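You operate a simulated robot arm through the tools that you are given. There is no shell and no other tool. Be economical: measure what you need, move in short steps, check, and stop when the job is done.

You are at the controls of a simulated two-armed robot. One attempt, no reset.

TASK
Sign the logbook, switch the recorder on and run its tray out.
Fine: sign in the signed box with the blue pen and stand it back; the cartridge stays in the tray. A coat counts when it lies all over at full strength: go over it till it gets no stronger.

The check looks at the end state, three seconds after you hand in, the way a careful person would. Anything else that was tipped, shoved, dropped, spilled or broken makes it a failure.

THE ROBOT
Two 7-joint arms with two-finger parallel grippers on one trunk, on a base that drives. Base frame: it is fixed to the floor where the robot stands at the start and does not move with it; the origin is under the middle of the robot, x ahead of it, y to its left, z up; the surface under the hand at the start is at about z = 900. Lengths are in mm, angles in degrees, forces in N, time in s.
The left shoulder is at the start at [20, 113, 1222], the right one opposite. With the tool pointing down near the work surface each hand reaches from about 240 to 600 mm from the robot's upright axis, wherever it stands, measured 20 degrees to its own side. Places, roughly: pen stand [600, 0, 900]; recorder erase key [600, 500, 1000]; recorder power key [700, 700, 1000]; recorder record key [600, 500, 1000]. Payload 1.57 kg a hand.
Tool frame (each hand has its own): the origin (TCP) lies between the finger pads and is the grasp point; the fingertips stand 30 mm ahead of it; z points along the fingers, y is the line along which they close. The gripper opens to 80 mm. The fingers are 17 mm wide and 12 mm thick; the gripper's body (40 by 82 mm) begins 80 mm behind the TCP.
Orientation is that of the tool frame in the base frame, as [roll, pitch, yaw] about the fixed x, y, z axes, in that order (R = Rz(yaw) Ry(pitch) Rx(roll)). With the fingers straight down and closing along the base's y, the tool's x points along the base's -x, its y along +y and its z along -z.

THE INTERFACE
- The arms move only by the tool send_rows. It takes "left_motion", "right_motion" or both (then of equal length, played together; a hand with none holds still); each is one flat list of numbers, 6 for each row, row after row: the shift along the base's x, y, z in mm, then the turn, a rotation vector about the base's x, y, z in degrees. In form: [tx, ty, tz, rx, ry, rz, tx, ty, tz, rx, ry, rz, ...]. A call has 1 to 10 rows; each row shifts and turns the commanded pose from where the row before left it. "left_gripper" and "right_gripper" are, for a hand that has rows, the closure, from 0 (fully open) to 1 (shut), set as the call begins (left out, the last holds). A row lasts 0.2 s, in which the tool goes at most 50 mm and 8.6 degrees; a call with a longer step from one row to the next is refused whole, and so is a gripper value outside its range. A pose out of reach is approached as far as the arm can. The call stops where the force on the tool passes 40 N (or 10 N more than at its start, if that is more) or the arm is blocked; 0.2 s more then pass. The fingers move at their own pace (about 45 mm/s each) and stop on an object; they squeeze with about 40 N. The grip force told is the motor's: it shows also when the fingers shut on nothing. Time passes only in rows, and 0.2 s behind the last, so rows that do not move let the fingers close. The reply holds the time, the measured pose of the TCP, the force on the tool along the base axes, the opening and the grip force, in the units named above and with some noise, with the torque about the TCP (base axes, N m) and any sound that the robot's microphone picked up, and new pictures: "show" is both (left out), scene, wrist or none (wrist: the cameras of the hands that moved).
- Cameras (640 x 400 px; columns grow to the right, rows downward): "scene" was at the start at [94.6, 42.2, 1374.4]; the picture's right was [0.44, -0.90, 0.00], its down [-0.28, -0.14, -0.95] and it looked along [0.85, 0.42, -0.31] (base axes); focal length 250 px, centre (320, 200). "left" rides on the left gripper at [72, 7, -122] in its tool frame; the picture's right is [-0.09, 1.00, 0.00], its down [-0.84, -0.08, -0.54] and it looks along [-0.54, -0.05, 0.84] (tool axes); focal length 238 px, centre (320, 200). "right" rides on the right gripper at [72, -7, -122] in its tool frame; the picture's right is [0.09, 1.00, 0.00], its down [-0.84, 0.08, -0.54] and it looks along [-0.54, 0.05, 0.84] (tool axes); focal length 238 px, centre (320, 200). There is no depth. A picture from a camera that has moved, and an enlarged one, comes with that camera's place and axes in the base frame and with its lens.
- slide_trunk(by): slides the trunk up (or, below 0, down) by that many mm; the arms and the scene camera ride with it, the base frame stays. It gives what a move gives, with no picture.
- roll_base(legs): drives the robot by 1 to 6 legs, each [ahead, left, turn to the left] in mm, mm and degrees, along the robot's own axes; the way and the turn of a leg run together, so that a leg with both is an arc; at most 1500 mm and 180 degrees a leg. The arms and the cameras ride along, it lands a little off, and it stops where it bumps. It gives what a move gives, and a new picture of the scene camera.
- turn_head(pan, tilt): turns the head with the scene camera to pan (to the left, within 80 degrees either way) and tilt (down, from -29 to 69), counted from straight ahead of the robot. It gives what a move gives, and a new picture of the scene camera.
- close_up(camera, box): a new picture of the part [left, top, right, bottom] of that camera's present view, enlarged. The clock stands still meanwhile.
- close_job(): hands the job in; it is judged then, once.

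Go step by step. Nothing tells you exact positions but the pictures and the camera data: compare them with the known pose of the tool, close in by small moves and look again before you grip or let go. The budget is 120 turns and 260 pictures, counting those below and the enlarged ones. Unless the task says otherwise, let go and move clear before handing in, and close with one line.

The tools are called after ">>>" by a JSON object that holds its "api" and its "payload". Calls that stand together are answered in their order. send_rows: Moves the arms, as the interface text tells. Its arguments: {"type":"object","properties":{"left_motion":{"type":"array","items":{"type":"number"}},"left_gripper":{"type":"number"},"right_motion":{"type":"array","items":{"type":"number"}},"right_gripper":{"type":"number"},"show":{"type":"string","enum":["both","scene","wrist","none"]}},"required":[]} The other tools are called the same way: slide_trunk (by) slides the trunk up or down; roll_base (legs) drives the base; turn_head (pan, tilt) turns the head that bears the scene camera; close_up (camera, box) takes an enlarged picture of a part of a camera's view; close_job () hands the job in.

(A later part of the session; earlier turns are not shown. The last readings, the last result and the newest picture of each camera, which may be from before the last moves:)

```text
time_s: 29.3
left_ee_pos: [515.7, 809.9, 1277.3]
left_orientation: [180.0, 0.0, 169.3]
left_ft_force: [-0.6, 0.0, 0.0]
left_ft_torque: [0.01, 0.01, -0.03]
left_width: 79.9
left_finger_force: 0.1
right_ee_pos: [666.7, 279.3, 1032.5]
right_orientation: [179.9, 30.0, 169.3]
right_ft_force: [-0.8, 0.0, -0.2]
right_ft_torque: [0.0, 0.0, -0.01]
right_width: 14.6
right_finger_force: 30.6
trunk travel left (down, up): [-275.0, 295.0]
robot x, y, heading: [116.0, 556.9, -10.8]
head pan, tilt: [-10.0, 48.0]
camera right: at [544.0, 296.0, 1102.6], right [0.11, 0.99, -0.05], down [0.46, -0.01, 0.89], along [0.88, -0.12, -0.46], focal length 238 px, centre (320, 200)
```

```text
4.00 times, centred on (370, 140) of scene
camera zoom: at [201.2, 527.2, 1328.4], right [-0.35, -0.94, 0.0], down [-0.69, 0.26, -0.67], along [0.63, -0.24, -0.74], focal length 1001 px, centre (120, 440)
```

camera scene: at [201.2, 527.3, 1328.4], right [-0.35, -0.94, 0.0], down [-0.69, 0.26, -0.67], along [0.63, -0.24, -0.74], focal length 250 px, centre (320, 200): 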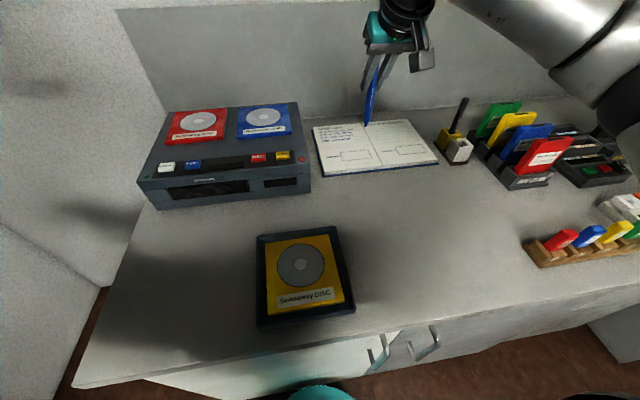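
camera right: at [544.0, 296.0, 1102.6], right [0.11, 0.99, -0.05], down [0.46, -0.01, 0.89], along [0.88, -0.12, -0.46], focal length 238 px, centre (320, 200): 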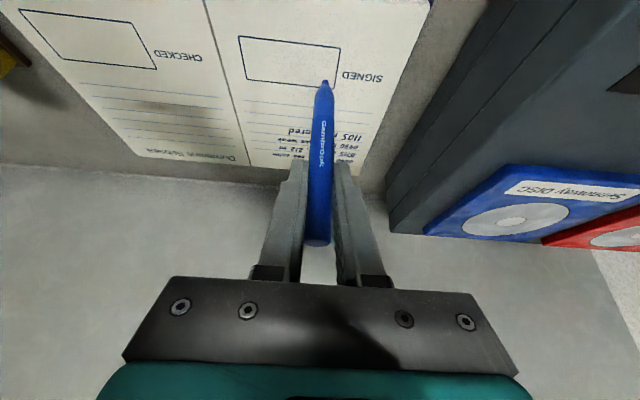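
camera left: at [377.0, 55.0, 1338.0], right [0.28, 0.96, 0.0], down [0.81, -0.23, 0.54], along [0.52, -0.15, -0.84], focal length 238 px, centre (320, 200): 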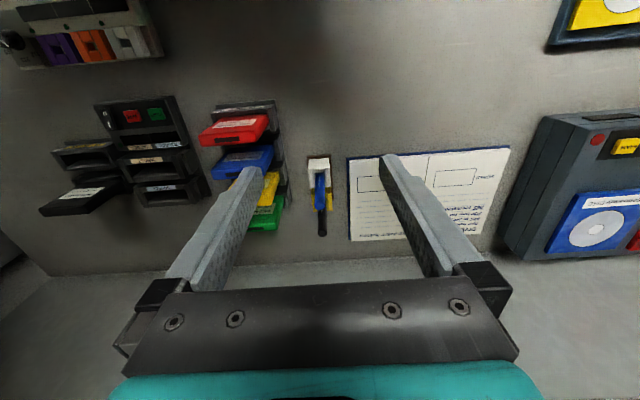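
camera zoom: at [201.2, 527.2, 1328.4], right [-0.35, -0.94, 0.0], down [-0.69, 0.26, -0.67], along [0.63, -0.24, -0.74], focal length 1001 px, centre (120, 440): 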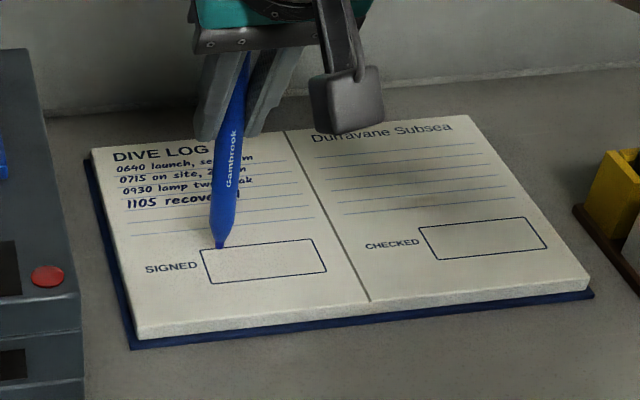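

The tip is above the left part of the box. I'll lower it in small steps and watch the force.

>>> {"api": "send_rows", "payload": {"right_motion": [0, 0, -3, 0, 0, 0, 0, 0, -3, 0, 0, 0, 0, 0, -2, 0, 0, 0, 0, 0, -2, 0, 0, 0], "show": "none"}}

>>> {"api": "close_up", "payload": {"camera": "scene", "box": [320, 130, 400, 180]}}

```text
time_s: 30.3
left_ee_pos: [517.6, 810.5, 1275.7]
left_orientation: [-179.9, 0.1, 169.2]
left_ft_force: [0.2, -0.3, -0.5]
left_ft_torque: [-0.01, 0.03, 0.02]
left_width: 80.0
left_finger_force: 0.0
right_ee_pos: [665.1, 277.0, 1021.1]
right_orientation: [180.0, 30.0, 169.2]
right_ft_force: [0.0, -0.5, -0.6]
right_ft_torque: [0.0, 0.01, -0.02]
right_width: 14.4
right_finger_force: 30.7
trunk travel left (down, up): [-275.0, 295.0]
robot x, y, heading: [117.6, 557.4, -10.8]
head pan, tilt: [-10.0, 48.0]
```

```text
8.00 times, centred on (360, 155) of scene
camera zoom: at [201.1, 527.2, 1328.4], right [-0.35, -0.94, 0.0], down [-0.69, 0.26, -0.67], along [0.63, -0.24, -0.74], focal length 2002 px, centre (0, 560)
```

zoom: 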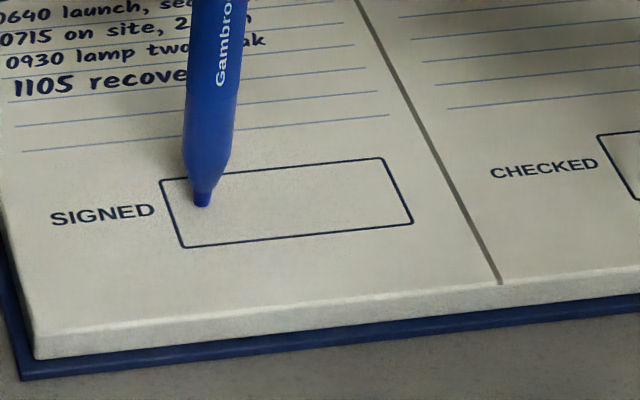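

The tip is nearly on the paper, well inside the box. I'll continue down gently.

>>> {"api": "send_rows", "payload": {"right_motion": [0, 0, -1.5, 0, 0, 0, 0, 0, -1.5, 0, 0, 0, 0, 0, -1, 0, 0, 0], "show": "none"}}

>>> {"api": "close_up", "payload": {"camera": "scene", "box": [320, 130, 400, 180]}}

```text
time_s: 31.1
left_ee_pos: [515.2, 811.0, 1277.7]
left_orientation: [180.0, 0.0, 169.3]
left_ft_force: [0.1, 0.4, 0.5]
left_ft_torque: [-0.02, -0.02, 0.0]
left_width: 80.2
left_finger_force: 0.0
right_ee_pos: [666.1, 277.6, 1019.9]
right_orientation: [179.9, 30.2, 169.2]
right_ft_force: [-1.6, -0.1, 9.3]
right_ft_torque: [-0.09, 0.1, -0.02]
right_width: 14.5
right_finger_force: 30.2
trunk travel left (down, up): [-275.0, 295.0]
robot x, y, heading: [121.3, 555.0, -10.6]
head pan, tilt: [-10.0, 48.0]
```

```text
8.00 times, centred on (360, 155) of scene
camera zoom: at [200.2, 527.5, 1328.6], right [-0.35, -0.94, 0.0], down [-0.69, 0.26, -0.67], along [0.63, -0.24, -0.74], focal length 2002 px, centre (0, 560)
```

zoom: 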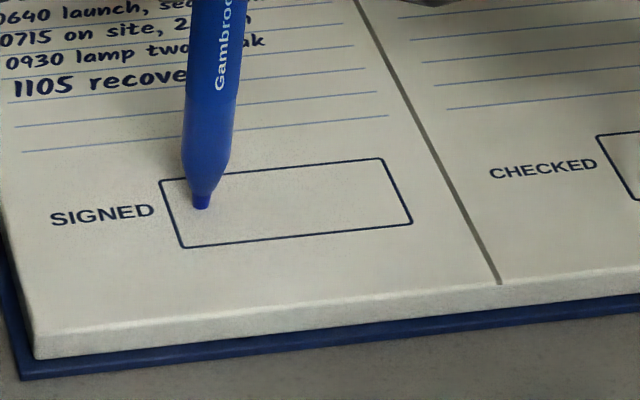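

Contact at about 9 N. I'll ease off 1 mm and draw a short test stroke to the right to see the line it leaves.

>>> {"api": "send_rows", "payload": {"right_motion": [0, 0, 1, 0, 0, 0, -0.8, -3.9, 0, 0, 0, 0, -0.8, -3.9, 0, 0, 0, 0, -0.8, -3.9, 0, 0, 0, 0, -0.8, -3.9, 0, 0, 0, 0], "show": "none"}}

>>> {"api": "close_up", "payload": {"camera": "scene", "box": [320, 130, 400, 180]}}

```text
time_s: 32.3
left_ee_pos: [516.3, 811.5, 1276.9]
left_orientation: [180.0, 0.0, 169.2]
left_ft_force: [0.8, -0.7, -0.7]
left_ft_torque: [0.01, -0.01, -0.02]
left_width: 80.0
left_finger_force: 0.1
right_ee_pos: [661.0, 262.4, 1019.3]
right_orientation: [179.9, 30.0, 169.2]
right_ft_force: [0.5, 4.6, 7.7]
right_ft_torque: [0.44, -0.07, 0.03]
right_width: 14.5
right_finger_force: 30.9
trunk travel left (down, up): [-275.0, 295.0]
robot x, y, heading: [117.4, 553.0, -10.9]
head pan, tilt: [-10.0, 48.0]
```

```text
8.00 times, centred on (360, 155) of scene
camera zoom: at [200.5, 528.0, 1328.5], right [-0.35, -0.94, 0.0], down [-0.69, 0.26, -0.67], along [0.63, -0.24, -0.74], focal length 2002 px, centre (0, 560)
```

zoom: 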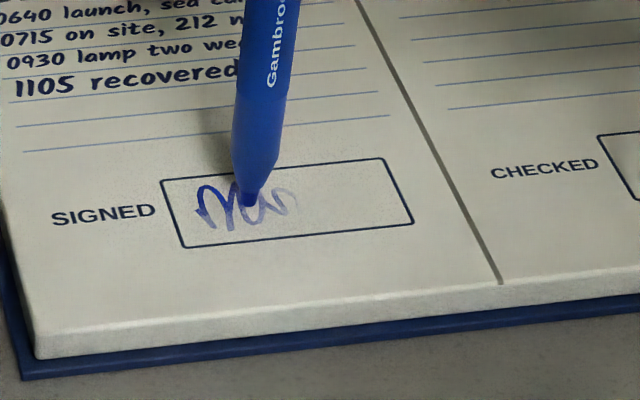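

The pen reveals a signature where it passes, fading in with repeated passes, and the book hasn't moved. I'll lighten the pressure slightly and carry on to the right end.

>>> {"api": "send_rows", "payload": {"right_motion": [-0.8, -4.1, 0.7, 0, 0, 0, -0.8, -4.1, 0, 0, 0, 0, -0.8, -4.1, 0, 0, 0, 0, -0.8, -4.1, 0, 0, 0, 0, -0.8, -4.1, 0, 0, 0, 0, -0.8, -4.1, 0, 0, 0, 0, -0.8, -4.1, 0, 0, 0, 0, -0.8, -4.1, 0, 0, 0, 0, -0.8, -4.1, 0, 0, 0, 0, -0.8, -4.1, 0, 0, 0, 0], "show": "none"}}

>>> {"api": "close_up", "payload": {"camera": "scene", "box": [320, 130, 400, 180]}}

```text
time_s: 34.5
left_ee_pos: [517.5, 810.5, 1278.4]
left_orientation: [-180.0, -0.1, 169.2]
left_ft_force: [1.3, -0.3, -1.6]
left_ft_torque: [0.03, 0.0, -0.02]
left_width: 80.0
left_finger_force: 0.1
right_ee_pos: [652.4, 218.8, 1020.1]
right_orientation: [-180.0, 29.9, 169.2]
right_ft_force: [-0.2, 1.0, 1.1]
right_ft_torque: [0.09, -0.01, 0.02]
right_width: 14.8
right_finger_force: 30.3
trunk travel left (down, up): [-275.0, 295.0]
robot x, y, heading: [115.8, 556.4, -10.5]
head pan, tilt: [-10.0, 48.0]
```

```text
8.00 times, centred on (360, 155) of scene
camera zoom: at [201.0, 527.3, 1328.4], right [-0.35, -0.94, 0.0], down [-0.69, 0.26, -0.67], along [0.63, -0.24, -0.74], focal length 2002 px, centre (0, 560)
```

zoom: 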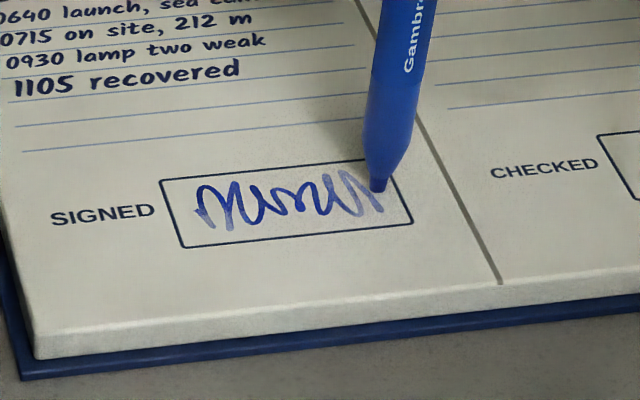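

The signature appears well even at light pressure. I'll go back leftward along a lower line through the box.

>>> {"api": "send_rows", "payload": {"right_motion": [-5.9, 1.1, -0.3, 0, 0, 0, 0.9, 4.5, 0, 0, 0, 0, 0.9, 4.5, 0, 0, 0, 0, 0.9, 4.5, 0, 0, 0, 0, 0.9, 4.5, 0, 0, 0, 0, 0.9, 4.5, 0, 0, 0, 0, 0.9, 4.5, 0, 0, 0, 0, 0.9, 4.5, 0, 0, 0, 0, 0.9, 4.5, 0, 0, 0, 0, 0.9, 4.5, 0, 0, 0, 0], "show": "none"}}

>>> {"api": "send_rows", "payload": {"right_motion": [0.9, 4.5, 0, 0, 0, 0, 0.9, 4.5, 0, 0, 0, 0, 0.9, 4.5, 0, 0, 0, 0, 0.9, 4.5, 0, 0, 0, 0, 0, 0, 0, 0, 0, 0], "show": "none"}}

>>> {"api": "close_up", "payload": {"camera": "scene", "box": [320, 130, 400, 180]}}

```text
time_s: 36.7
left_ee_pos: [515.2, 810.9, 1277.0]
left_orientation: [179.9, 0.1, 169.2]
left_ft_force: [-0.8, 0.2, 0.2]
left_ft_torque: [0.02, 0.01, 0.0]
left_width: 80.1
left_finger_force: 0.1
right_ee_pos: [656.1, 261.2, 1019.6]
right_orientation: [180.0, 30.2, 169.3]
right_ft_force: [-0.9, -6.8, 13.4]
right_ft_torque: [-0.74, -0.07, -0.02]
right_width: 14.7
right_finger_force: 30.6
trunk travel left (down, up): [-275.0, 295.0]
robot x, y, heading: [117.2, 554.0, -10.7]
head pan, tilt: [-10.0, 48.0]
```

```text
time_s: 37.9
left_ee_pos: [515.4, 809.9, 1277.0]
left_orientation: [180.0, 0.0, 169.1]
left_ft_force: [-0.2, -1.2, 0.1]
left_ft_torque: [0.0, 0.01, 0.03]
left_width: 80.1
left_finger_force: 0.0
right_ee_pos: [659.0, 280.6, 1018.7]
right_orientation: [180.0, 30.0, 169.3]
right_ft_force: [-2.1, -7.1, 14.9]
right_ft_torque: [-0.8, 0.1, -0.09]
right_width: 14.4
right_finger_force: 30.7
trunk travel left (down, up): [-275.0, 295.0]
robot x, y, heading: [116.6, 554.1, -10.7]
head pan, tilt: [-10.0, 48.0]
```

```text
8.00 times, centred on (360, 155) of scene
camera zoom: at [199.7, 526.9, 1328.5], right [-0.35, -0.94, 0.0], down [-0.69, 0.26, -0.67], along [0.63, -0.24, -0.74], focal length 2002 px, centre (0, 560)
```

zoom: 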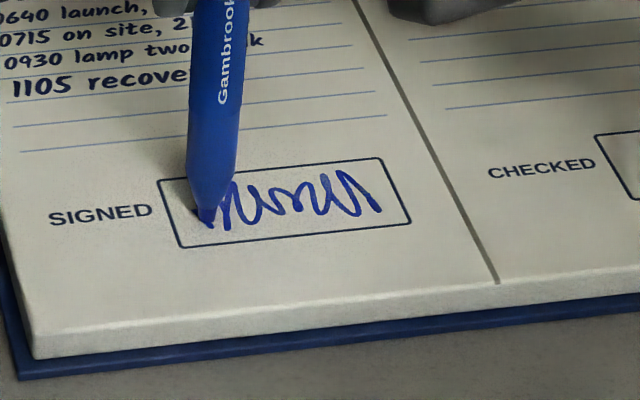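

It's darkening well. I'll ease the pressure (it rose to 15 N) and do another pass along the upper line to the right.

>>> {"api": "send_rows", "payload": {"right_motion": [0, 0, 1.2, 0, 0, 0, 7.8, -1.5, 0, 0, 0, 0, -0.9, -4.7, 0, 0, 0, 0, -0.9, -4.7, 0, 0, 0, 0, -0.9, -4.7, 0.1, 0, 0, 0, -0.9, -4.7, 0.1, 0, 0, 0, -0.9, -4.7, 0.1, 0, 0, 0, -0.9, -4.7, 0.1, 0, 0, 0, -0.9, -4.7, 0.1, 0, 0, 0, -0.9, -4.7, 0, 0, 0, 0], "show": "none"}}

>>> {"api": "send_rows", "payload": {"right_motion": [-0.9, -4.7, 0, 0, 0, 0, -0.9, -4.7, 0, 0, 0, 0, -0.9, -4.7, 0, 0, 0, 0, -0.9, -4.7, 0, 0, 0, 0, -5.9, 1.1, -0.2, 0, 0, 0], "show": "none"}}

>>> {"api": "close_up", "payload": {"camera": "scene", "box": [320, 130, 400, 180]}}

```text
time_s: 40.1
left_ee_pos: [516.4, 810.9, 1277.3]
left_orientation: [180.0, 0.0, 169.2]
left_ft_force: [0.2, -0.3, 0.1]
left_ft_torque: [0.0, 0.02, -0.02]
left_width: 80.0
left_finger_force: 0.0
right_ee_pos: [661.6, 241.7, 1019.2]
right_orientation: [-179.8, 29.9, 169.1]
right_ft_force: [-1.0, 1.2, 1.0]
right_ft_torque: [0.05, -0.01, -0.02]
right_width: 14.3
right_finger_force: 30.4
trunk travel left (down, up): [-275.0, 295.0]
robot x, y, heading: [116.8, 556.0, -11.0]
head pan, tilt: [-10.0, 48.0]
```

```text
time_s: 41.3
left_ee_pos: [516.3, 811.1, 1276.7]
left_orientation: [180.0, 0.0, 169.2]
left_ft_force: [0.1, 0.2, 0.6]
left_ft_torque: [0.03, 0.05, 0.01]
left_width: 80.0
left_finger_force: 0.0
right_ee_pos: [651.7, 223.3, 1021.2]
right_orientation: [180.0, 29.9, 169.2]
right_ft_force: [-0.1, 0.4, 0.0]
right_ft_torque: [-0.03, 0.01, -0.02]
right_width: 14.4
right_finger_force: 30.6
trunk travel left (down, up): [-275.0, 295.0]
robot x, y, heading: [115.1, 555.0, -10.9]
head pan, tilt: [-10.0, 48.0]
```

```text
8.00 times, centred on (360, 155) of scene
camera zoom: at [201.0, 527.2, 1328.4], right [-0.35, -0.94, 0.0], down [-0.69, 0.26, -0.67], along [0.63, -0.24, -0.74], focal length 2002 px, centre (0, 560)
```

zoom: 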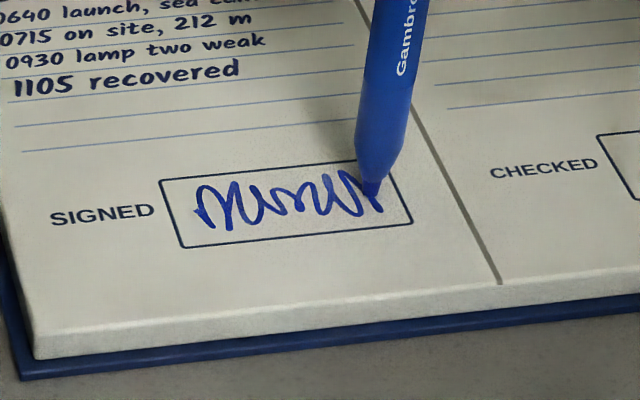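

The right end was brushed only lightly that time. One more pass leftward with moderate contact should settle it.

>>> {"api": "send_rows", "payload": {"right_motion": [-0.5, -2.5, -1.2, 0, 0, 0, -2, 0.4, 0, 0, 0, 0, 0.9, 4.7, 0, 0, 0, 0, 0.9, 4.7, 0, 0, 0, 0, 0.9, 4.7, 0.1, 0, 0, 0, 0.9, 4.7, 0.1, 0, 0, 0, 0.9, 4.7, 0.1, 0, 0, 0, 0.9, 4.7, 0, 0, 0, 0, 0.9, 4.7, 0, 0, 0, 0, 0.9, 4.7, 0, 0, 0, 0], "show": "none"}}

>>> {"api": "send_rows", "payload": {"right_motion": [0.9, 4.7, 0, 0, 0, 0, 0.9, 4.7, 0, 0, 0, 0, 0.9, 4.7, 0, 0, 0, 0, 0.9, 4.7, 0, 0, 0, 0, -3, 0.6, 0, 0, 0, 0, 3.9, -0.7, 0.3, 0, 0, 0, 3.9, -0.7, 0, 0, 0, 0], "show": "none"}}

>>> {"api": "close_up", "payload": {"camera": "scene", "box": [320, 130, 400, 180]}}

```text
time_s: 43.5
left_ee_pos: [516.1, 811.3, 1276.7]
left_orientation: [-180.0, 0.0, 169.3]
left_ft_force: [0.2, 1.2, 0.2]
left_ft_torque: [-0.01, 0.01, 0.0]
left_width: 79.8
left_finger_force: 0.1
right_ee_pos: [655.0, 259.2, 1019.3]
right_orientation: [179.9, 29.9, 169.1]
right_ft_force: [-0.7, -0.3, 2.7]
right_ft_torque: [-0.08, 0.05, -0.05]
right_width: 14.4
right_finger_force: 30.9
trunk travel left (down, up): [-275.0, 295.0]
robot x, y, heading: [116.2, 556.9, -10.9]
head pan, tilt: [-10.0, 48.0]
```

```text
time_s: 45.1
left_ee_pos: [516.3, 810.8, 1276.8]
left_orientation: [179.9, 0.0, 169.2]
left_ft_force: [-1.0, -0.2, 0.6]
left_ft_torque: [0.03, -0.03, 0.03]
left_width: 80.0
left_finger_force: 0.0
right_ee_pos: [664.5, 275.7, 1019.4]
right_orientation: [179.9, 29.9, 169.1]
right_ft_force: [0.0, 0.2, 0.1]
right_ft_torque: [0.01, 0.0, 0.02]
right_width: 14.6
right_finger_force: 30.6
trunk travel left (down, up): [-275.0, 295.0]
robot x, y, heading: [118.6, 558.6, -11.0]
head pan, tilt: [-10.0, 48.0]
```

```text
8.00 times, centred on (360, 155) of scene
camera zoom: at [201.2, 527.2, 1328.4], right [-0.35, -0.94, 0.0], down [-0.69, 0.26, -0.67], along [0.63, -0.24, -0.74], focal length 2002 px, centre (0, 560)
```

zoom: 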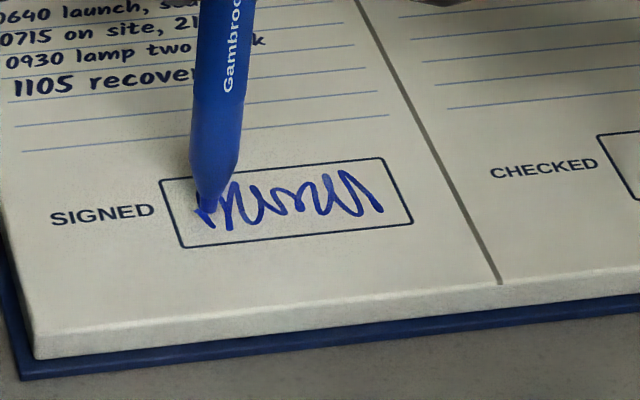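

Looks uniform; I'll lift the pen and move it away to inspect the signature closely.

>>> {"api": "send_rows", "payload": {"right_motion": [0, 0, 15, 0, 0, 0, 0, 0, 25, 0, 0, 0, -5, -30, 25, 0, 0, 0, -5, -30, 25, 0, 0, 0, -5, -30, 20, 0, 0, 0], "show": "none"}}

>>> {"api": "close_up", "payload": {"camera": "scene", "box": [332, 142, 380, 172]}}

>>> {"api": "close_up", "payload": {"camera": "right", "box": [320, 20, 480, 120]}}

```text
time_s: 46.3
left_ee_pos: [516.2, 810.0, 1277.1]
left_orientation: [179.9, 0.0, 169.2]
left_ft_force: [0.0, -0.3, 0.2]
left_ft_torque: [0.03, 0.0, 0.0]
left_width: 79.8
left_finger_force: 0.1
right_ee_pos: [649.8, 187.8, 1132.2]
right_orientation: [-180.0, 29.8, 169.3]
right_ft_force: [-0.2, 0.0, 0.1]
right_ft_torque: [0.03, -0.01, 0.01]
right_width: 14.4
right_finger_force: 30.8
trunk travel left (down, up): [-275.0, 295.0]
robot x, y, heading: [116.8, 557.0, -11.0]
head pan, tilt: [-10.0, 48.0]
```

```text
13.33 times, centred on (356, 157) of scene
camera zoom: at [200.8, 526.8, 1328.4], right [-0.35, -0.93, 0.0], down [-0.69, 0.26, -0.67], along [0.63, -0.24, -0.74], focal length 3336 px, centre (-160, 773)
```

zoom: 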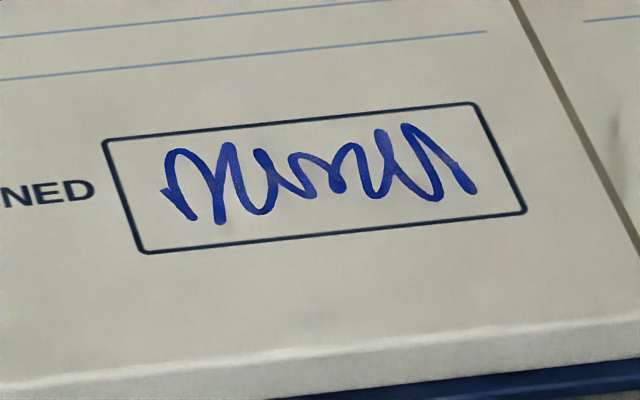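

```text
4.00 times, centred on (400, 70) of right
camera zoom: at [527.7, 204.8, 1201.8], right [0.11, 0.99, -0.05], down [0.46, -0.01, 0.89], along [0.88, -0.12, -0.46], focal length 953 px, centre (0, 720)
```

zoom: 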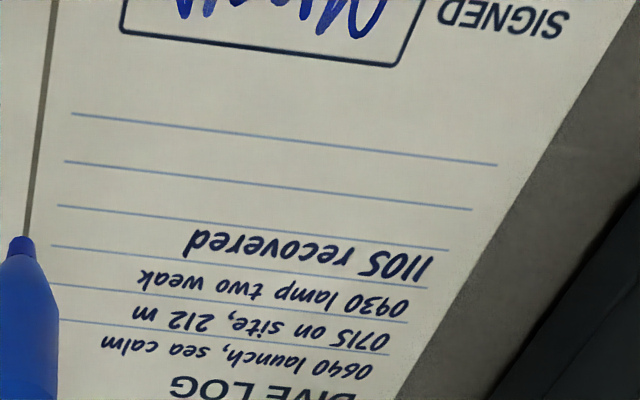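

It looks nearly uniform. To be sure it gets no stronger, I'll do one more back-and-forth pass and compare with this picture.

>>> {"api": "send_rows", "payload": {"right_motion": [4.7, 31, -10, 0, 0, 0, 4.7, 31, -20, 0, 0, 0, 4.8, 31, -25, 0, 0, 0, 0, 0, -35, 0, 0, 0, 0, 0, -17, 0, 0, 0, 0, 0, -5, 0, 0, 0, 0, 0, -1, 0, 0, 0], "show": "none"}}

```text
time_s: 47.9
left_ee_pos: [516.6, 811.6, 1277.8]
left_orientation: [180.0, 0.0, 169.2]
left_ft_force: [0.1, -0.5, -0.6]
left_ft_torque: [0.04, 0.01, 0.01]
left_width: 80.1
left_finger_force: 0.0
right_ee_pos: [662.3, 282.0, 1018.9]
right_orientation: [179.9, 30.1, 169.2]
right_ft_force: [-2.4, 0.5, 7.2]
right_ft_torque: [0.11, 0.22, 0.02]
right_width: 14.5
right_finger_force: 31.0
trunk travel left (down, up): [-275.0, 295.0]
robot x, y, heading: [116.2, 554.7, -11.0]
head pan, tilt: [-10.0, 48.0]
```

>>> {"api": "send_rows", "payload": {"right_motion": [0, 0, 0.4, 0, 0, 0, -0.9, -4.7, 0, 0, 0, 0, -0.9, -4.7, 0, 0, 0, 0, -0.9, -4.7, 0, 0, 0, 0, -0.9, -4.7, 0, 0, 0, 0, -0.9, -4.7, 0, 0, 0, 0, -0.9, -4.7, 0, 0, 0, 0, -0.9, -4.7, 0, 0, 0, 0, -0.9, -4.7, 0, 0, 0, 0, -0.9, -4.7, 0, 0, 0, 0], "show": "none"}}

>>> {"api": "send_rows", "payload": {"right_motion": [-0.9, -4.7, 0, 0, 0, 0, -0.9, -4.7, 0, 0, 0, 0, -0.9, -4.7, 0, 0, 0, 0, -0.9, -4.7, 0, 0, 0, 0, 4, -0.8, 0, 0, 0, 0, 0.8, 4, 0, 0, 0, 0, 0.8, 4, 0, 0, 0, 0], "show": "none"}}

>>> {"api": "close_up", "payload": {"camera": "scene", "box": [332, 142, 380, 172]}}

```text
time_s: 50.1
left_ee_pos: [516.0, 812.7, 1278.5]
left_orientation: [-180.0, 0.1, 169.2]
left_ft_force: [0.0, 0.2, 0.4]
left_ft_torque: [0.02, 0.02, -0.01]
left_width: 79.8
left_finger_force: 0.1
right_ee_pos: [655.0, 239.7, 1019.7]
right_orientation: [179.9, 30.2, 169.3]
right_ft_force: [1.2, 7.6, 14.1]
right_ft_torque: [0.78, -0.07, 0.02]
right_width: 14.7
right_finger_force: 30.8
trunk travel left (down, up): [-275.0, 295.0]
robot x, y, heading: [110.3, 553.0, -10.9]
head pan, tilt: [-10.0, 48.0]
```

```text
time_s: 51.7
left_ee_pos: [515.4, 811.5, 1277.0]
left_orientation: [-179.9, 0.1, 169.1]
left_ft_force: [-0.1, 0.5, -1.4]
left_ft_torque: [-0.01, -0.03, 0.0]
left_width: 80.1
left_finger_force: 0.1
right_ee_pos: [655.5, 222.1, 1018.7]
right_orientation: [-179.6, 30.0, 169.1]
right_ft_force: [-4.4, -3.9, 17.2]
right_ft_torque: [-0.39, 0.37, -0.02]
right_width: 14.6
right_finger_force: 30.7
trunk travel left (down, up): [-275.0, 295.0]
robot x, y, heading: [115.8, 554.1, -11.1]
head pan, tilt: [-10.0, 48.0]
```

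```text
13.33 times, centred on (356, 157) of scene
camera zoom: at [199.3, 527.3, 1328.5], right [-0.36, -0.93, 0.0], down [-0.69, 0.26, -0.67], along [0.63, -0.24, -0.74], focal length 3336 px, centre (-160, 773)
```

zoom: 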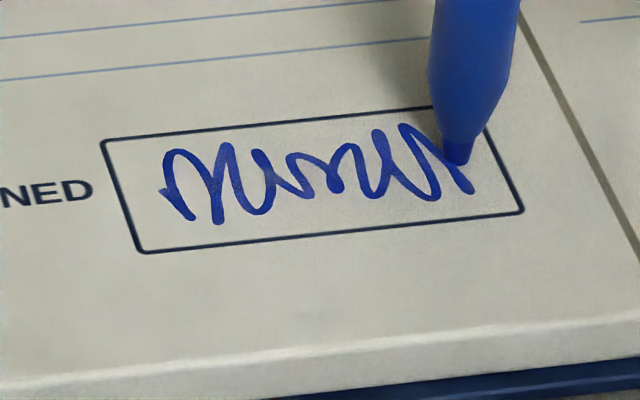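

No stronger than before, so the signature is done. I'll lift the pen and drive back right to the stand.

>>> {"api": "send_rows", "payload": {"right_motion": [0, 0, 10, 0, 0, 0, 0, 0, 30, 0, 0, 0, 0, 0, 40, 0, 0, 0, -15, 12, 33, 0, 0, 0, -22, 25, 0, 0, 0, 0], "show": "none"}}

>>> {"api": "roll_base", "payload": {"legs": [[0, -250, -0.3]]}}

>>> {"api": "turn_head", "payload": {"pan": -20, "tilt": 40}}

>>> {"api": "close_up", "payload": {"camera": "scene", "box": [260, 90, 400, 230]}}

>>> {"api": "close_up", "payload": {"camera": "right", "box": [230, 0, 410, 120]}}

```text
time_s: 52.9
left_ee_pos: [516.0, 810.0, 1276.8]
left_orientation: [-179.9, 0.0, 169.2]
left_ft_force: [0.3, -0.7, 0.8]
left_ft_torque: [0.03, 0.03, 0.0]
left_width: 80.3
left_finger_force: 0.1
right_ee_pos: [619.6, 263.4, 1129.9]
right_orientation: [179.9, 29.9, 169.2]
right_ft_force: [-0.2, -0.2, -0.1]
right_ft_torque: [-0.02, -0.01, -0.02]
right_width: 14.7
right_finger_force: 30.5
trunk travel left (down, up): [-275.0, 295.0]
robot x, y, heading: [114.4, 552.4, -11.0]
head pan, tilt: [-10.0, 48.0]
```

```text
time_s: 54.8
left_ee_pos: [468.3, 557.7, 1276.4]
left_orientation: [179.9, 0.0, 169.3]
left_ft_force: [-0.4, 0.2, -0.6]
left_ft_torque: [0.03, 0.01, 0.01]
left_width: 80.0
left_finger_force: 0.2
right_ee_pos: [570.8, 11.5, 1129.6]
right_orientation: [179.9, 29.9, 169.1]
right_ft_force: [-0.2, 0.1, 0.6]
right_ft_torque: [0.02, 0.04, 0.02]
right_width: 14.5
right_finger_force: 30.6
trunk travel left (down, up): [-275.0, 295.0]
robot x, y, heading: [67.8, 302.6, -10.8]
head pan, tilt: [-10.0, 48.0]
camera scene: at [152.9, 274.6, 1328.4], right [-0.36, -0.93, 0.0], down [-0.69, 0.26, -0.67], along [0.63, -0.24, -0.74], focal length 250 px, centre (320, 200)
```

scene: 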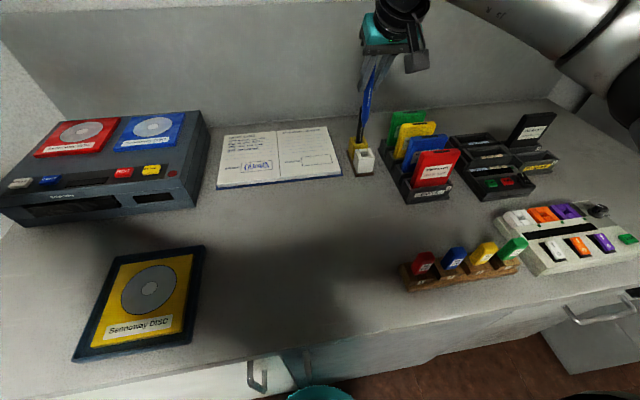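

```text
time_s: 55.5
left_ee_pos: [469.5, 559.4, 1276.8]
left_orientation: [180.0, 0.1, 169.2]
left_ft_force: [-1.3, 0.3, -0.5]
left_ft_torque: [0.0, 0.02, -0.01]
left_width: 79.9
left_finger_force: 0.1
right_ee_pos: [572.8, 12.7, 1129.5]
right_orientation: [-180.0, 30.0, 169.2]
right_ft_force: [0.1, 0.8, 0.2]
right_ft_torque: [-0.04, 0.0, -0.04]
right_width: 14.5
right_finger_force: 29.9
trunk travel left (down, up): [-275.0, 295.0]
robot x, y, heading: [68.6, 301.3, -10.9]
head pan, tilt: [-20.0, 40.0]
camera scene: at [152.4, 259.9, 1339.8], right [-0.51, -0.86, 0.0], down [-0.55, 0.33, -0.77], along [0.66, -0.39, -0.64], focal length 250 px, centre (320, 200)
```

scene: 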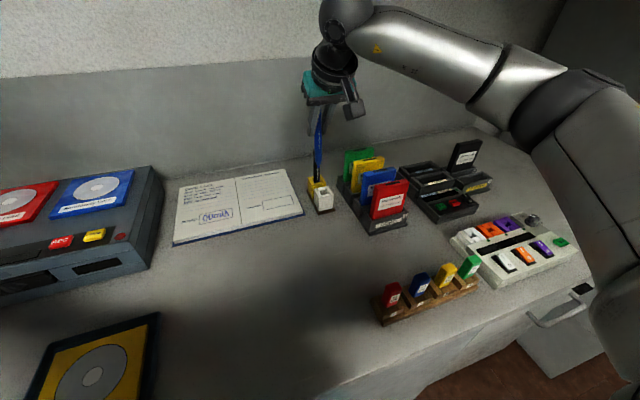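

```text
2.86 times, centred on (330, 160) of scene
camera zoom: at [152.4, 259.9, 1339.8], right [-0.51, -0.86, 0.0], down [-0.55, 0.33, -0.77], along [0.66, -0.39, -0.64], focal length 715 px, centre (291, 314)
```

zoom: 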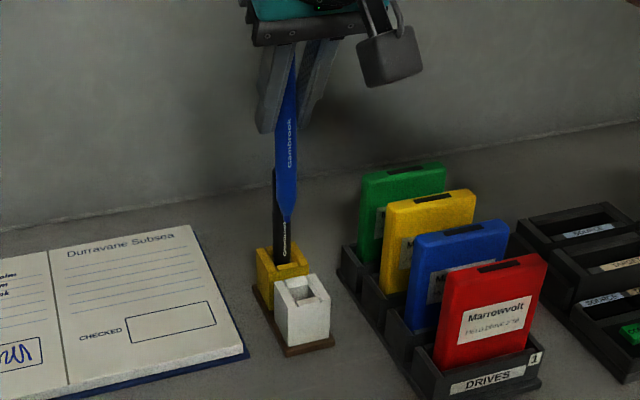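

```text
3.33 times, centred on (320, 60) of right
camera zoom: at [449.6, 28.5, 1199.1], right [0.11, 0.99, -0.05], down [0.46, -0.01, 0.89], along [0.88, -0.12, -0.46], focal length 794 px, centre (320, 667)
```

zoom: 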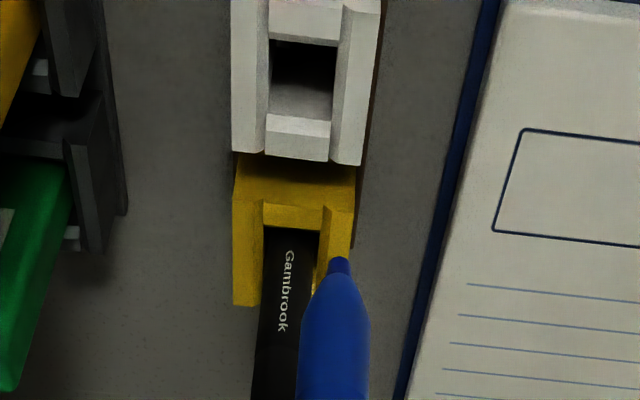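

The white block's socket is empty and ready; the pen is about 13 mm off sideways. I'll move above the socket to the remembered grasp place and check the alignment.

>>> {"api": "send_rows", "payload": {"right_motion": [-3.3, -6.2, 0, 0, 0, 0, -3.2, -6, 0, 0, 0, 0, 0, 0, -25, 0, 0, 0, 0, 0, -22, 0, 0, 0, 0, 0, 0, 0, 0, 0], "show": "none"}}

>>> {"api": "close_up", "payload": {"camera": "scene", "box": [280, 130, 360, 220]}}

>>> {"api": "close_up", "payload": {"camera": "right", "box": [230, 0, 410, 120]}}

```text
time_s: 56.7
left_ee_pos: [468.4, 559.0, 1277.2]
left_orientation: [-180.0, 0.0, 169.2]
left_ft_force: [-0.1, 0.4, -0.3]
left_ft_torque: [0.0, -0.03, -0.01]
left_width: 79.6
left_finger_force: 0.1
right_ee_pos: [565.4, -1.5, 1081.7]
right_orientation: [-180.0, 29.9, 169.2]
right_ft_force: [-0.1, 0.0, -0.1]
right_ft_torque: [-0.02, 0.03, -0.02]
right_width: 14.4
right_finger_force: 30.5
trunk travel left (down, up): [-275.0, 295.0]
robot x, y, heading: [68.6, 300.1, -10.9]
head pan, tilt: [-20.0, 40.0]
```

```text
4.44 times, centred on (320, 175) of scene
camera zoom: at [152.4, 259.9, 1339.8], right [-0.51, -0.86, 0.0], down [-0.55, 0.33, -0.77], along [0.66, -0.39, -0.64], focal length 1112 px, centre (320, 311)
```

zoom: 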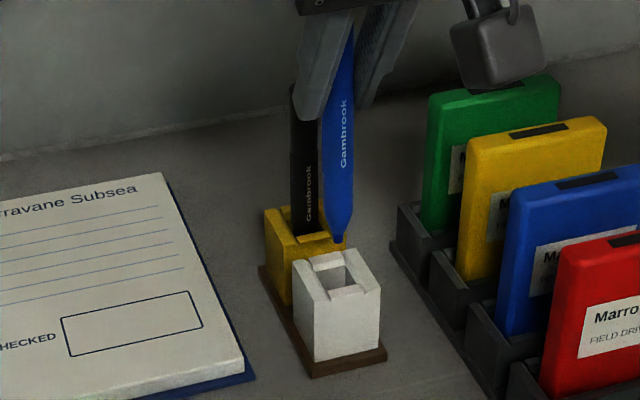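

```text
3.33 times, centred on (320, 60) of right
camera zoom: at [443.5, 16.2, 1150.4], right [0.11, 0.99, -0.05], down [0.46, -0.01, 0.89], along [0.88, -0.12, -0.46], focal length 794 px, centre (320, 667)
```

zoom: 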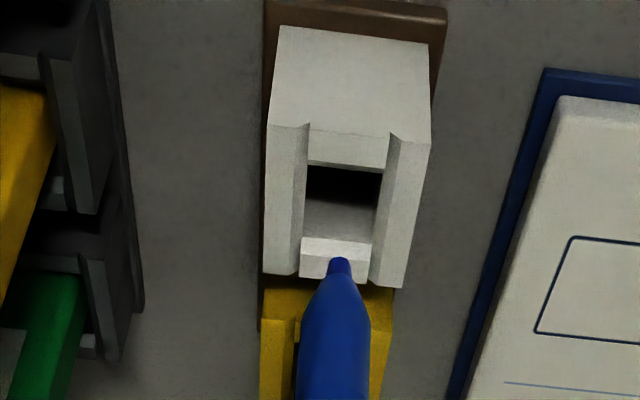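

Tip and socket line up to within about 2 mm in both views. I'll lower the tip into the socket and check the force.

>>> {"api": "send_rows", "payload": {"right_motion": [0.5, 0, -10, 0, 0, 0, 0.5, 0, -10, 0, 0, 0, 0, 0, -8, 0, 0, 0, 0, 0, -7, 0, 0, 0, 0, 0, -6, 0, 0, 0], "show": "none"}}

>>> {"api": "close_up", "payload": {"camera": "scene", "box": [280, 130, 360, 220]}}

>>> {"api": "close_up", "payload": {"camera": "right", "box": [230, 20, 410, 140]}}

```text
time_s: 57.9
left_ee_pos: [469.5, 558.0, 1276.7]
left_orientation: [179.9, 0.0, 169.1]
left_ft_force: [0.3, -0.2, 0.8]
left_ft_torque: [0.02, -0.01, 0.0]
left_width: 80.1
left_finger_force: 0.1
right_ee_pos: [566.4, -1.2, 1041.5]
right_orientation: [180.0, 30.0, 169.3]
right_ft_force: [-0.5, -0.4, -0.8]
right_ft_torque: [0.02, -0.02, 0.0]
right_width: 14.5
right_finger_force: 30.5
trunk travel left (down, up): [-275.0, 295.0]
robot x, y, heading: [68.0, 305.8, -11.0]
head pan, tilt: [-20.0, 40.0]
```

```text
4.44 times, centred on (320, 175) of scene
camera zoom: at [152.4, 259.8, 1339.8], right [-0.51, -0.86, 0.0], down [-0.55, 0.33, -0.77], along [0.66, -0.39, -0.64], focal length 1112 px, centre (320, 311)
```

zoom: 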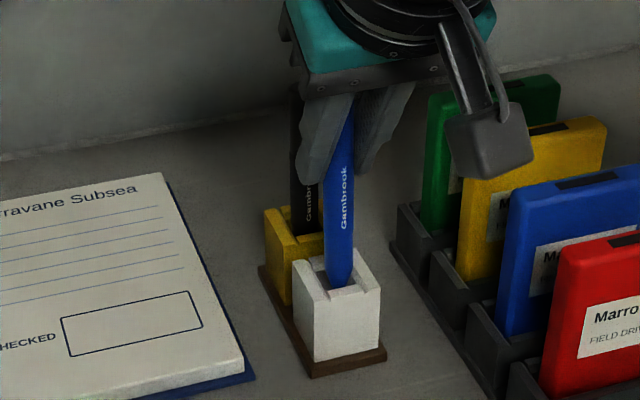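

```text
3.33 times, centred on (320, 80) of right
camera zoom: at [443.7, 15.2, 1111.5], right [0.11, 0.99, -0.05], down [0.46, -0.01, 0.89], along [0.88, -0.12, -0.46], focal length 794 px, centre (320, 600)
```

zoom: 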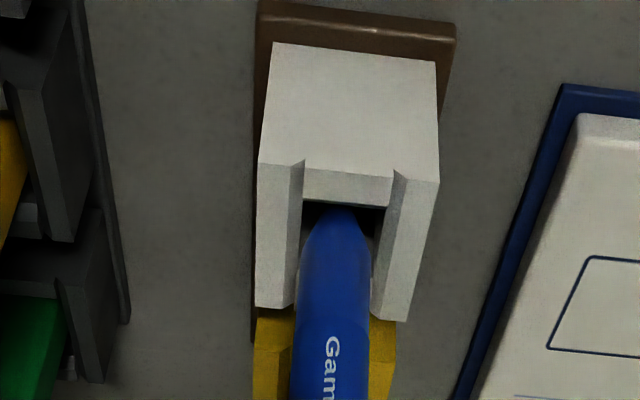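

The tip is inside the socket with no contact force. I'll lower the remaining 30 mm gently.

>>> {"api": "send_rows", "payload": {"right_motion": [0, 0, -6, 0, 0, 0, 0, 0, -6, 0, 0, 0, 0, 0, -6, 0, 0, 0, 0, 0, -5, 0, 0, 0, 0, 0, -3, 0, 0, 0, 0, 0, -2, 0, 0, 0, 0, 0, -1, 0, 0, 0], "show": "none"}}

>>> {"api": "close_up", "payload": {"camera": "scene", "box": [280, 130, 360, 220]}}

>>> {"api": "close_up", "payload": {"camera": "right", "box": [200, 20, 440, 260]}}

```text
time_s: 59.5
left_ee_pos: [468.5, 557.9, 1277.2]
left_orientation: [-180.0, 0.0, 169.2]
left_ft_force: [0.1, 0.0, 0.6]
left_ft_torque: [0.01, 0.01, -0.03]
left_width: 79.9
left_finger_force: 0.1
right_ee_pos: [567.1, -0.2, 1012.3]
right_orientation: [-180.0, 30.1, 169.3]
right_ft_force: [-0.4, -0.1, 0.1]
right_ft_torque: [-0.01, -0.03, 0.02]
right_width: 14.6
right_finger_force: 30.7
trunk travel left (down, up): [-275.0, 295.0]
robot x, y, heading: [68.4, 304.6, -10.5]
head pan, tilt: [-20.0, 40.0]
```

```text
4.44 times, centred on (320, 175) of scene
camera zoom: at [152.4, 259.8, 1339.8], right [-0.51, -0.86, 0.0], down [-0.55, 0.33, -0.77], along [0.66, -0.39, -0.64], focal length 1112 px, centre (320, 311)
```

zoom: 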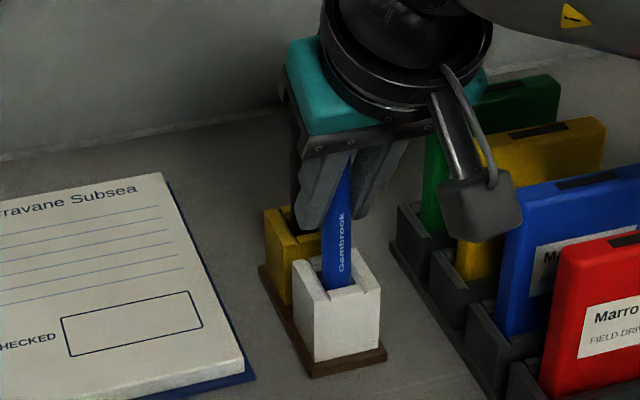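

```text
1.67 times, centred on (320, 140) of right
camera zoom: at [444.8, 15.6, 1081.7], right [0.11, 0.99, -0.05], down [0.46, -0.01, 0.89], along [0.88, -0.12, -0.46], focal length 397 px, centre (320, 300)
```

zoom: 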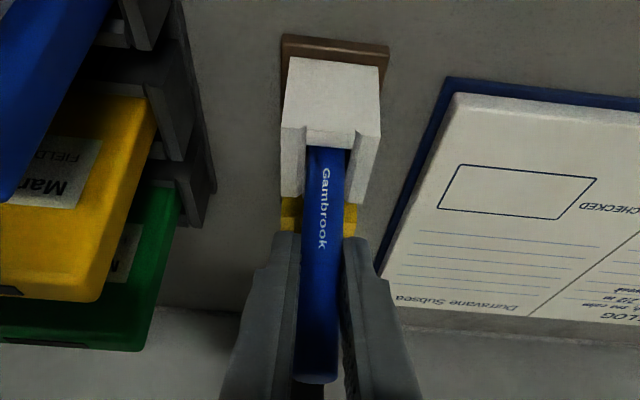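

Seated about as deep as before. I'll lower until a touch shows, then open the fingers to the same half-open gap as before.

>>> {"api": "send_rows", "payload": {"right_motion": [0, 0, -1, 0, 0, 0, 0, 0, -1, 0, 0, 0], "show": "none"}}

>>> {"api": "send_rows", "payload": {"right_motion": [0, 0, 0, 0, 0, 0, 0, 0, 0, 0, 0, 0, 0, 0, 0, 0, 0, 0, 0, 0, 0, 0, 0, 0], "right_gripper": 0.5, "show": "wrist"}}

>>> {"api": "close_up", "payload": {"camera": "scene", "box": [280, 130, 360, 220]}}

```text
time_s: 60.1
left_ee_pos: [468.9, 558.5, 1277.2]
left_orientation: [180.0, 0.1, 169.2]
left_ft_force: [0.5, -0.2, 0.1]
left_ft_torque: [0.01, 0.01, 0.01]
left_width: 80.0
left_finger_force: 0.0
right_ee_pos: [566.6, 0.8, 1010.3]
right_orientation: [-180.0, 29.9, 169.1]
right_ft_force: [0.1, 0.6, 0.6]
right_ft_torque: [-0.01, 0.0, -0.02]
right_width: 14.2
right_finger_force: 30.7
trunk travel left (down, up): [-275.0, 295.0]
robot x, y, heading: [69.7, 305.8, -10.4]
head pan, tilt: [-20.0, 40.0]
```

```text
time_s: 61.1
left_ee_pos: [469.0, 559.4, 1276.8]
left_orientation: [180.0, 0.0, 169.2]
left_ft_force: [0.2, 0.2, -0.5]
left_ft_torque: [-0.04, -0.03, -0.01]
left_width: 80.1
left_finger_force: 0.0
right_ee_pos: [567.0, -0.3, 1011.3]
right_orientation: [180.0, 29.9, 169.2]
right_ft_force: [0.7, 0.2, -0.2]
right_ft_torque: [-0.01, -0.02, 0.03]
right_width: 40.0
right_finger_force: 0.0
trunk travel left (down, up): [-275.0, 295.0]
robot x, y, heading: [69.4, 303.7, -11.0]
head pan, tilt: [-20.0, 40.0]
camera right: at [444.9, 16.2, 1079.9], right [0.11, 0.99, -0.05], down [0.46, -0.01, 0.89], along [0.88, -0.12, -0.46], focal length 238 px, centre (320, 200)
```

right: 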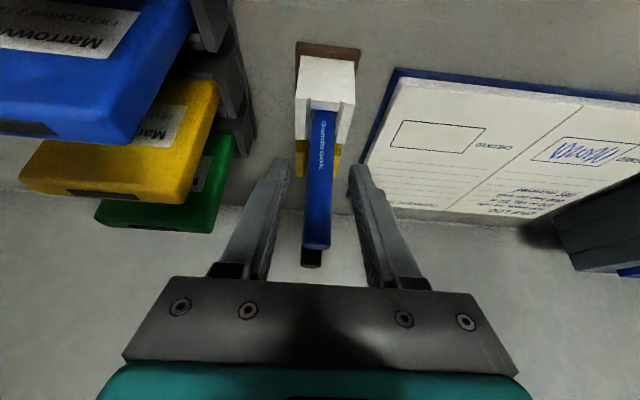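

```text
4.44 times, centred on (320, 175) of scene
camera zoom: at [152.4, 259.8, 1339.8], right [-0.51, -0.86, 0.0], down [-0.55, 0.33, -0.77], along [0.66, -0.39, -0.64], focal length 1112 px, centre (320, 311)
```

zoom: 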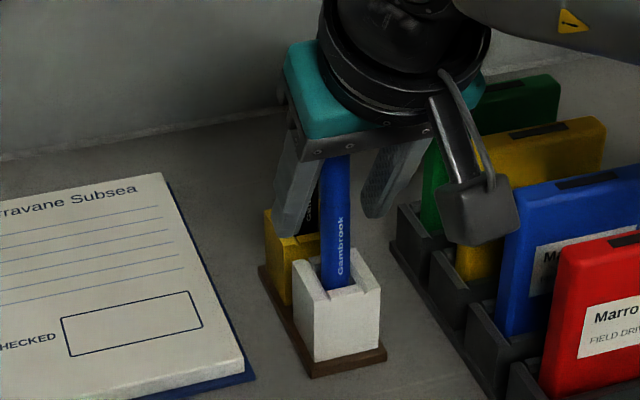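

The pen stands free in its socket. I'll back the hand straight out toward the robot, then raise it.

>>> {"api": "send_rows", "payload": {"right_motion": [-19.6, 3.9, 0, 0, 0, 0, -19.6, 3.9, 0, 0, 0, 0, -19.6, 3.9, 0, 0, 0, 0, -19.6, 3.9, 10, 0, 0, 0, -19.6, 3.9, 40, 0, 0, 0, -19.6, 3.9, 45, 0, 0, 0, -10, 2, 45, 0, 0, 0, -10, 2, 45, 1.47, 7.35, 0, -10, 2, 45, 1.47, 7.35, 0, -10, 2, 30, 1.47, 7.35, 0], "show": "scene"}}

>>> {"api": "close_up", "payload": {"camera": "scene", "box": [280, 130, 360, 220]}}

```text
time_s: 63.3
left_ee_pos: [468.8, 559.8, 1276.7]
left_orientation: [-179.9, -0.1, 169.1]
left_ft_force: [-0.7, 0.5, -0.2]
left_ft_torque: [-0.01, -0.04, -0.02]
left_width: 80.0
left_finger_force: 0.0
right_ee_pos: [407.5, 31.4, 1270.1]
right_orientation: [179.7, 7.3, 169.1]
right_ft_force: [-0.3, 0.0, -0.2]
right_ft_torque: [0.0, -0.01, 0.01]
right_width: 39.9
right_finger_force: 0.1
trunk travel left (down, up): [-275.0, 295.0]
robot x, y, heading: [70.4, 304.5, -10.9]
head pan, tilt: [-20.0, 40.0]
camera scene: at [152.4, 260.4, 1339.9], right [-0.51, -0.86, 0.0], down [-0.55, 0.33, -0.77], along [0.66, -0.39, -0.64], focal length 250 px, centre (320, 200)
```

scene: 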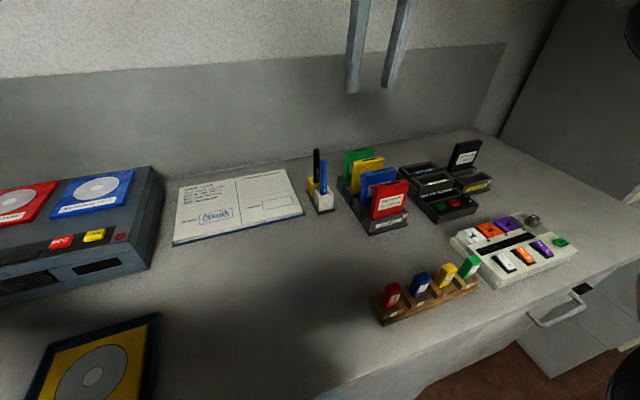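

```text
4.44 times, centred on (320, 175) of scene
camera zoom: at [152.4, 260.4, 1339.9], right [-0.51, -0.86, 0.0], down [-0.55, 0.33, -0.77], along [0.66, -0.39, -0.64], focal length 1112 px, centre (320, 311)
```

zoom: 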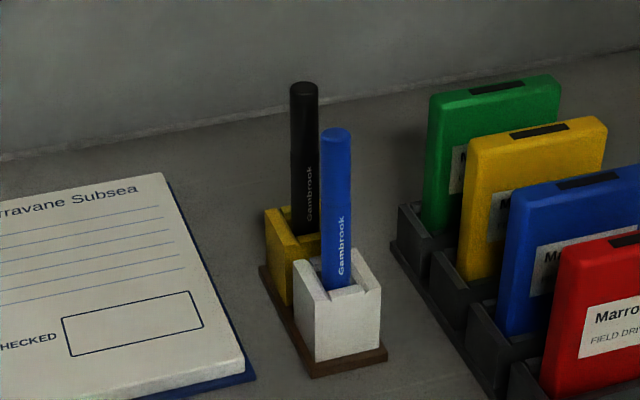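

The pen is back in place and nothing else moved. Now I'll drive left about 290 mm so the left hand can reach the POWER and EJECT keys.

>>> {"api": "roll_base", "payload": {"legs": [[0, 290, 0]]}}

>>> {"api": "turn_head", "payload": {"pan": 15, "tilt": 48}}

>>> {"api": "close_up", "payload": {"camera": "left", "box": [200, 60, 440, 230]}}

```text
time_s: 65.3
left_ee_pos: [523.7, 836.7, 1277.0]
left_orientation: [-179.9, 0.1, 168.8]
left_ft_force: [1.1, 0.2, 0.1]
left_ft_torque: [-0.04, -0.02, 0.02]
left_width: 80.2
left_finger_force: 0.0
right_ee_pos: [459.0, 309.5, 1270.7]
right_orientation: [179.9, 7.5, 168.6]
right_ft_force: [-0.3, -0.4, 0.2]
right_ft_torque: [-0.04, -0.01, 0.0]
right_width: 40.0
right_finger_force: 0.1
trunk travel left (down, up): [-275.0, 295.0]
robot x, y, heading: [120.7, 586.0, -11.4]
head pan, tilt: [-20.0, 40.0]
camera scene: at [206.6, 539.2, 1339.8], right [-0.52, -0.86, 0.0], down [-0.55, 0.33, -0.77], along [0.66, -0.4, -0.64], focal length 250 px, centre (320, 200)
```

scene: 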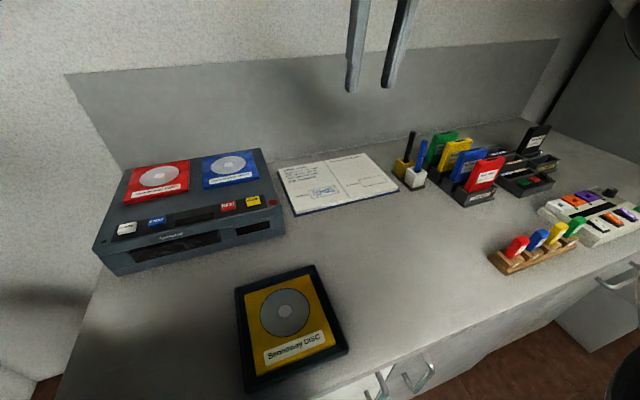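

```text
time_s: 66.3
left_ee_pos: [526.1, 835.2, 1276.9]
left_orientation: [179.9, 0.0, 168.8]
left_ft_force: [-0.1, -0.1, -0.6]
left_ft_torque: [0.0, -0.01, 0.01]
left_width: 80.0
left_finger_force: 0.0
right_ee_pos: [460.0, 308.3, 1269.8]
right_orientation: [179.8, 7.4, 168.7]
right_ft_force: [0.1, -0.2, 0.0]
right_ft_torque: [0.01, -0.03, 0.0]
right_width: 40.1
right_finger_force: 0.1
trunk travel left (down, up): [-275.0, 295.0]
robot x, y, heading: [121.0, 584.0, -11.3]
head pan, tilt: [15.0, 48.0]
camera scene: at [212.4, 587.7, 1328.4], right [0.07, -1.0, 0.0], down [-0.74, -0.05, -0.67], along [0.67, 0.04, -0.74], focal length 250 px, centre (320, 200)
```

scene: 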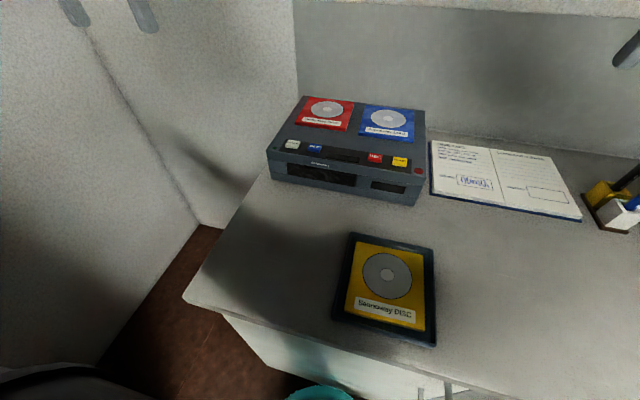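

```text
2.35 times, centred on (320, 145) of left
camera zoom: at [456.0, 855.1, 1399.2], right [0.28, 0.96, 0.0], down [0.81, -0.24, 0.54], along [0.52, -0.15, -0.84], focal length 561 px, centre (320, 329)
```

zoom: 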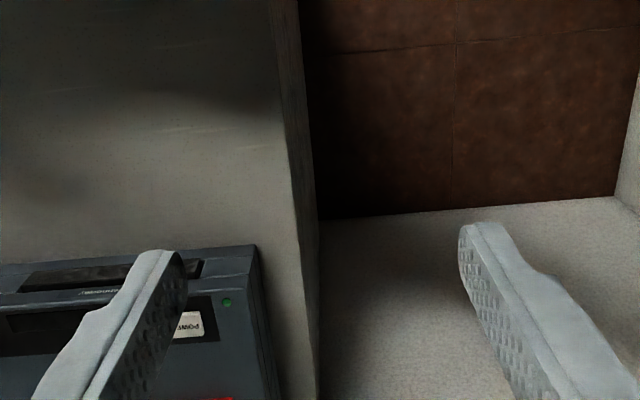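

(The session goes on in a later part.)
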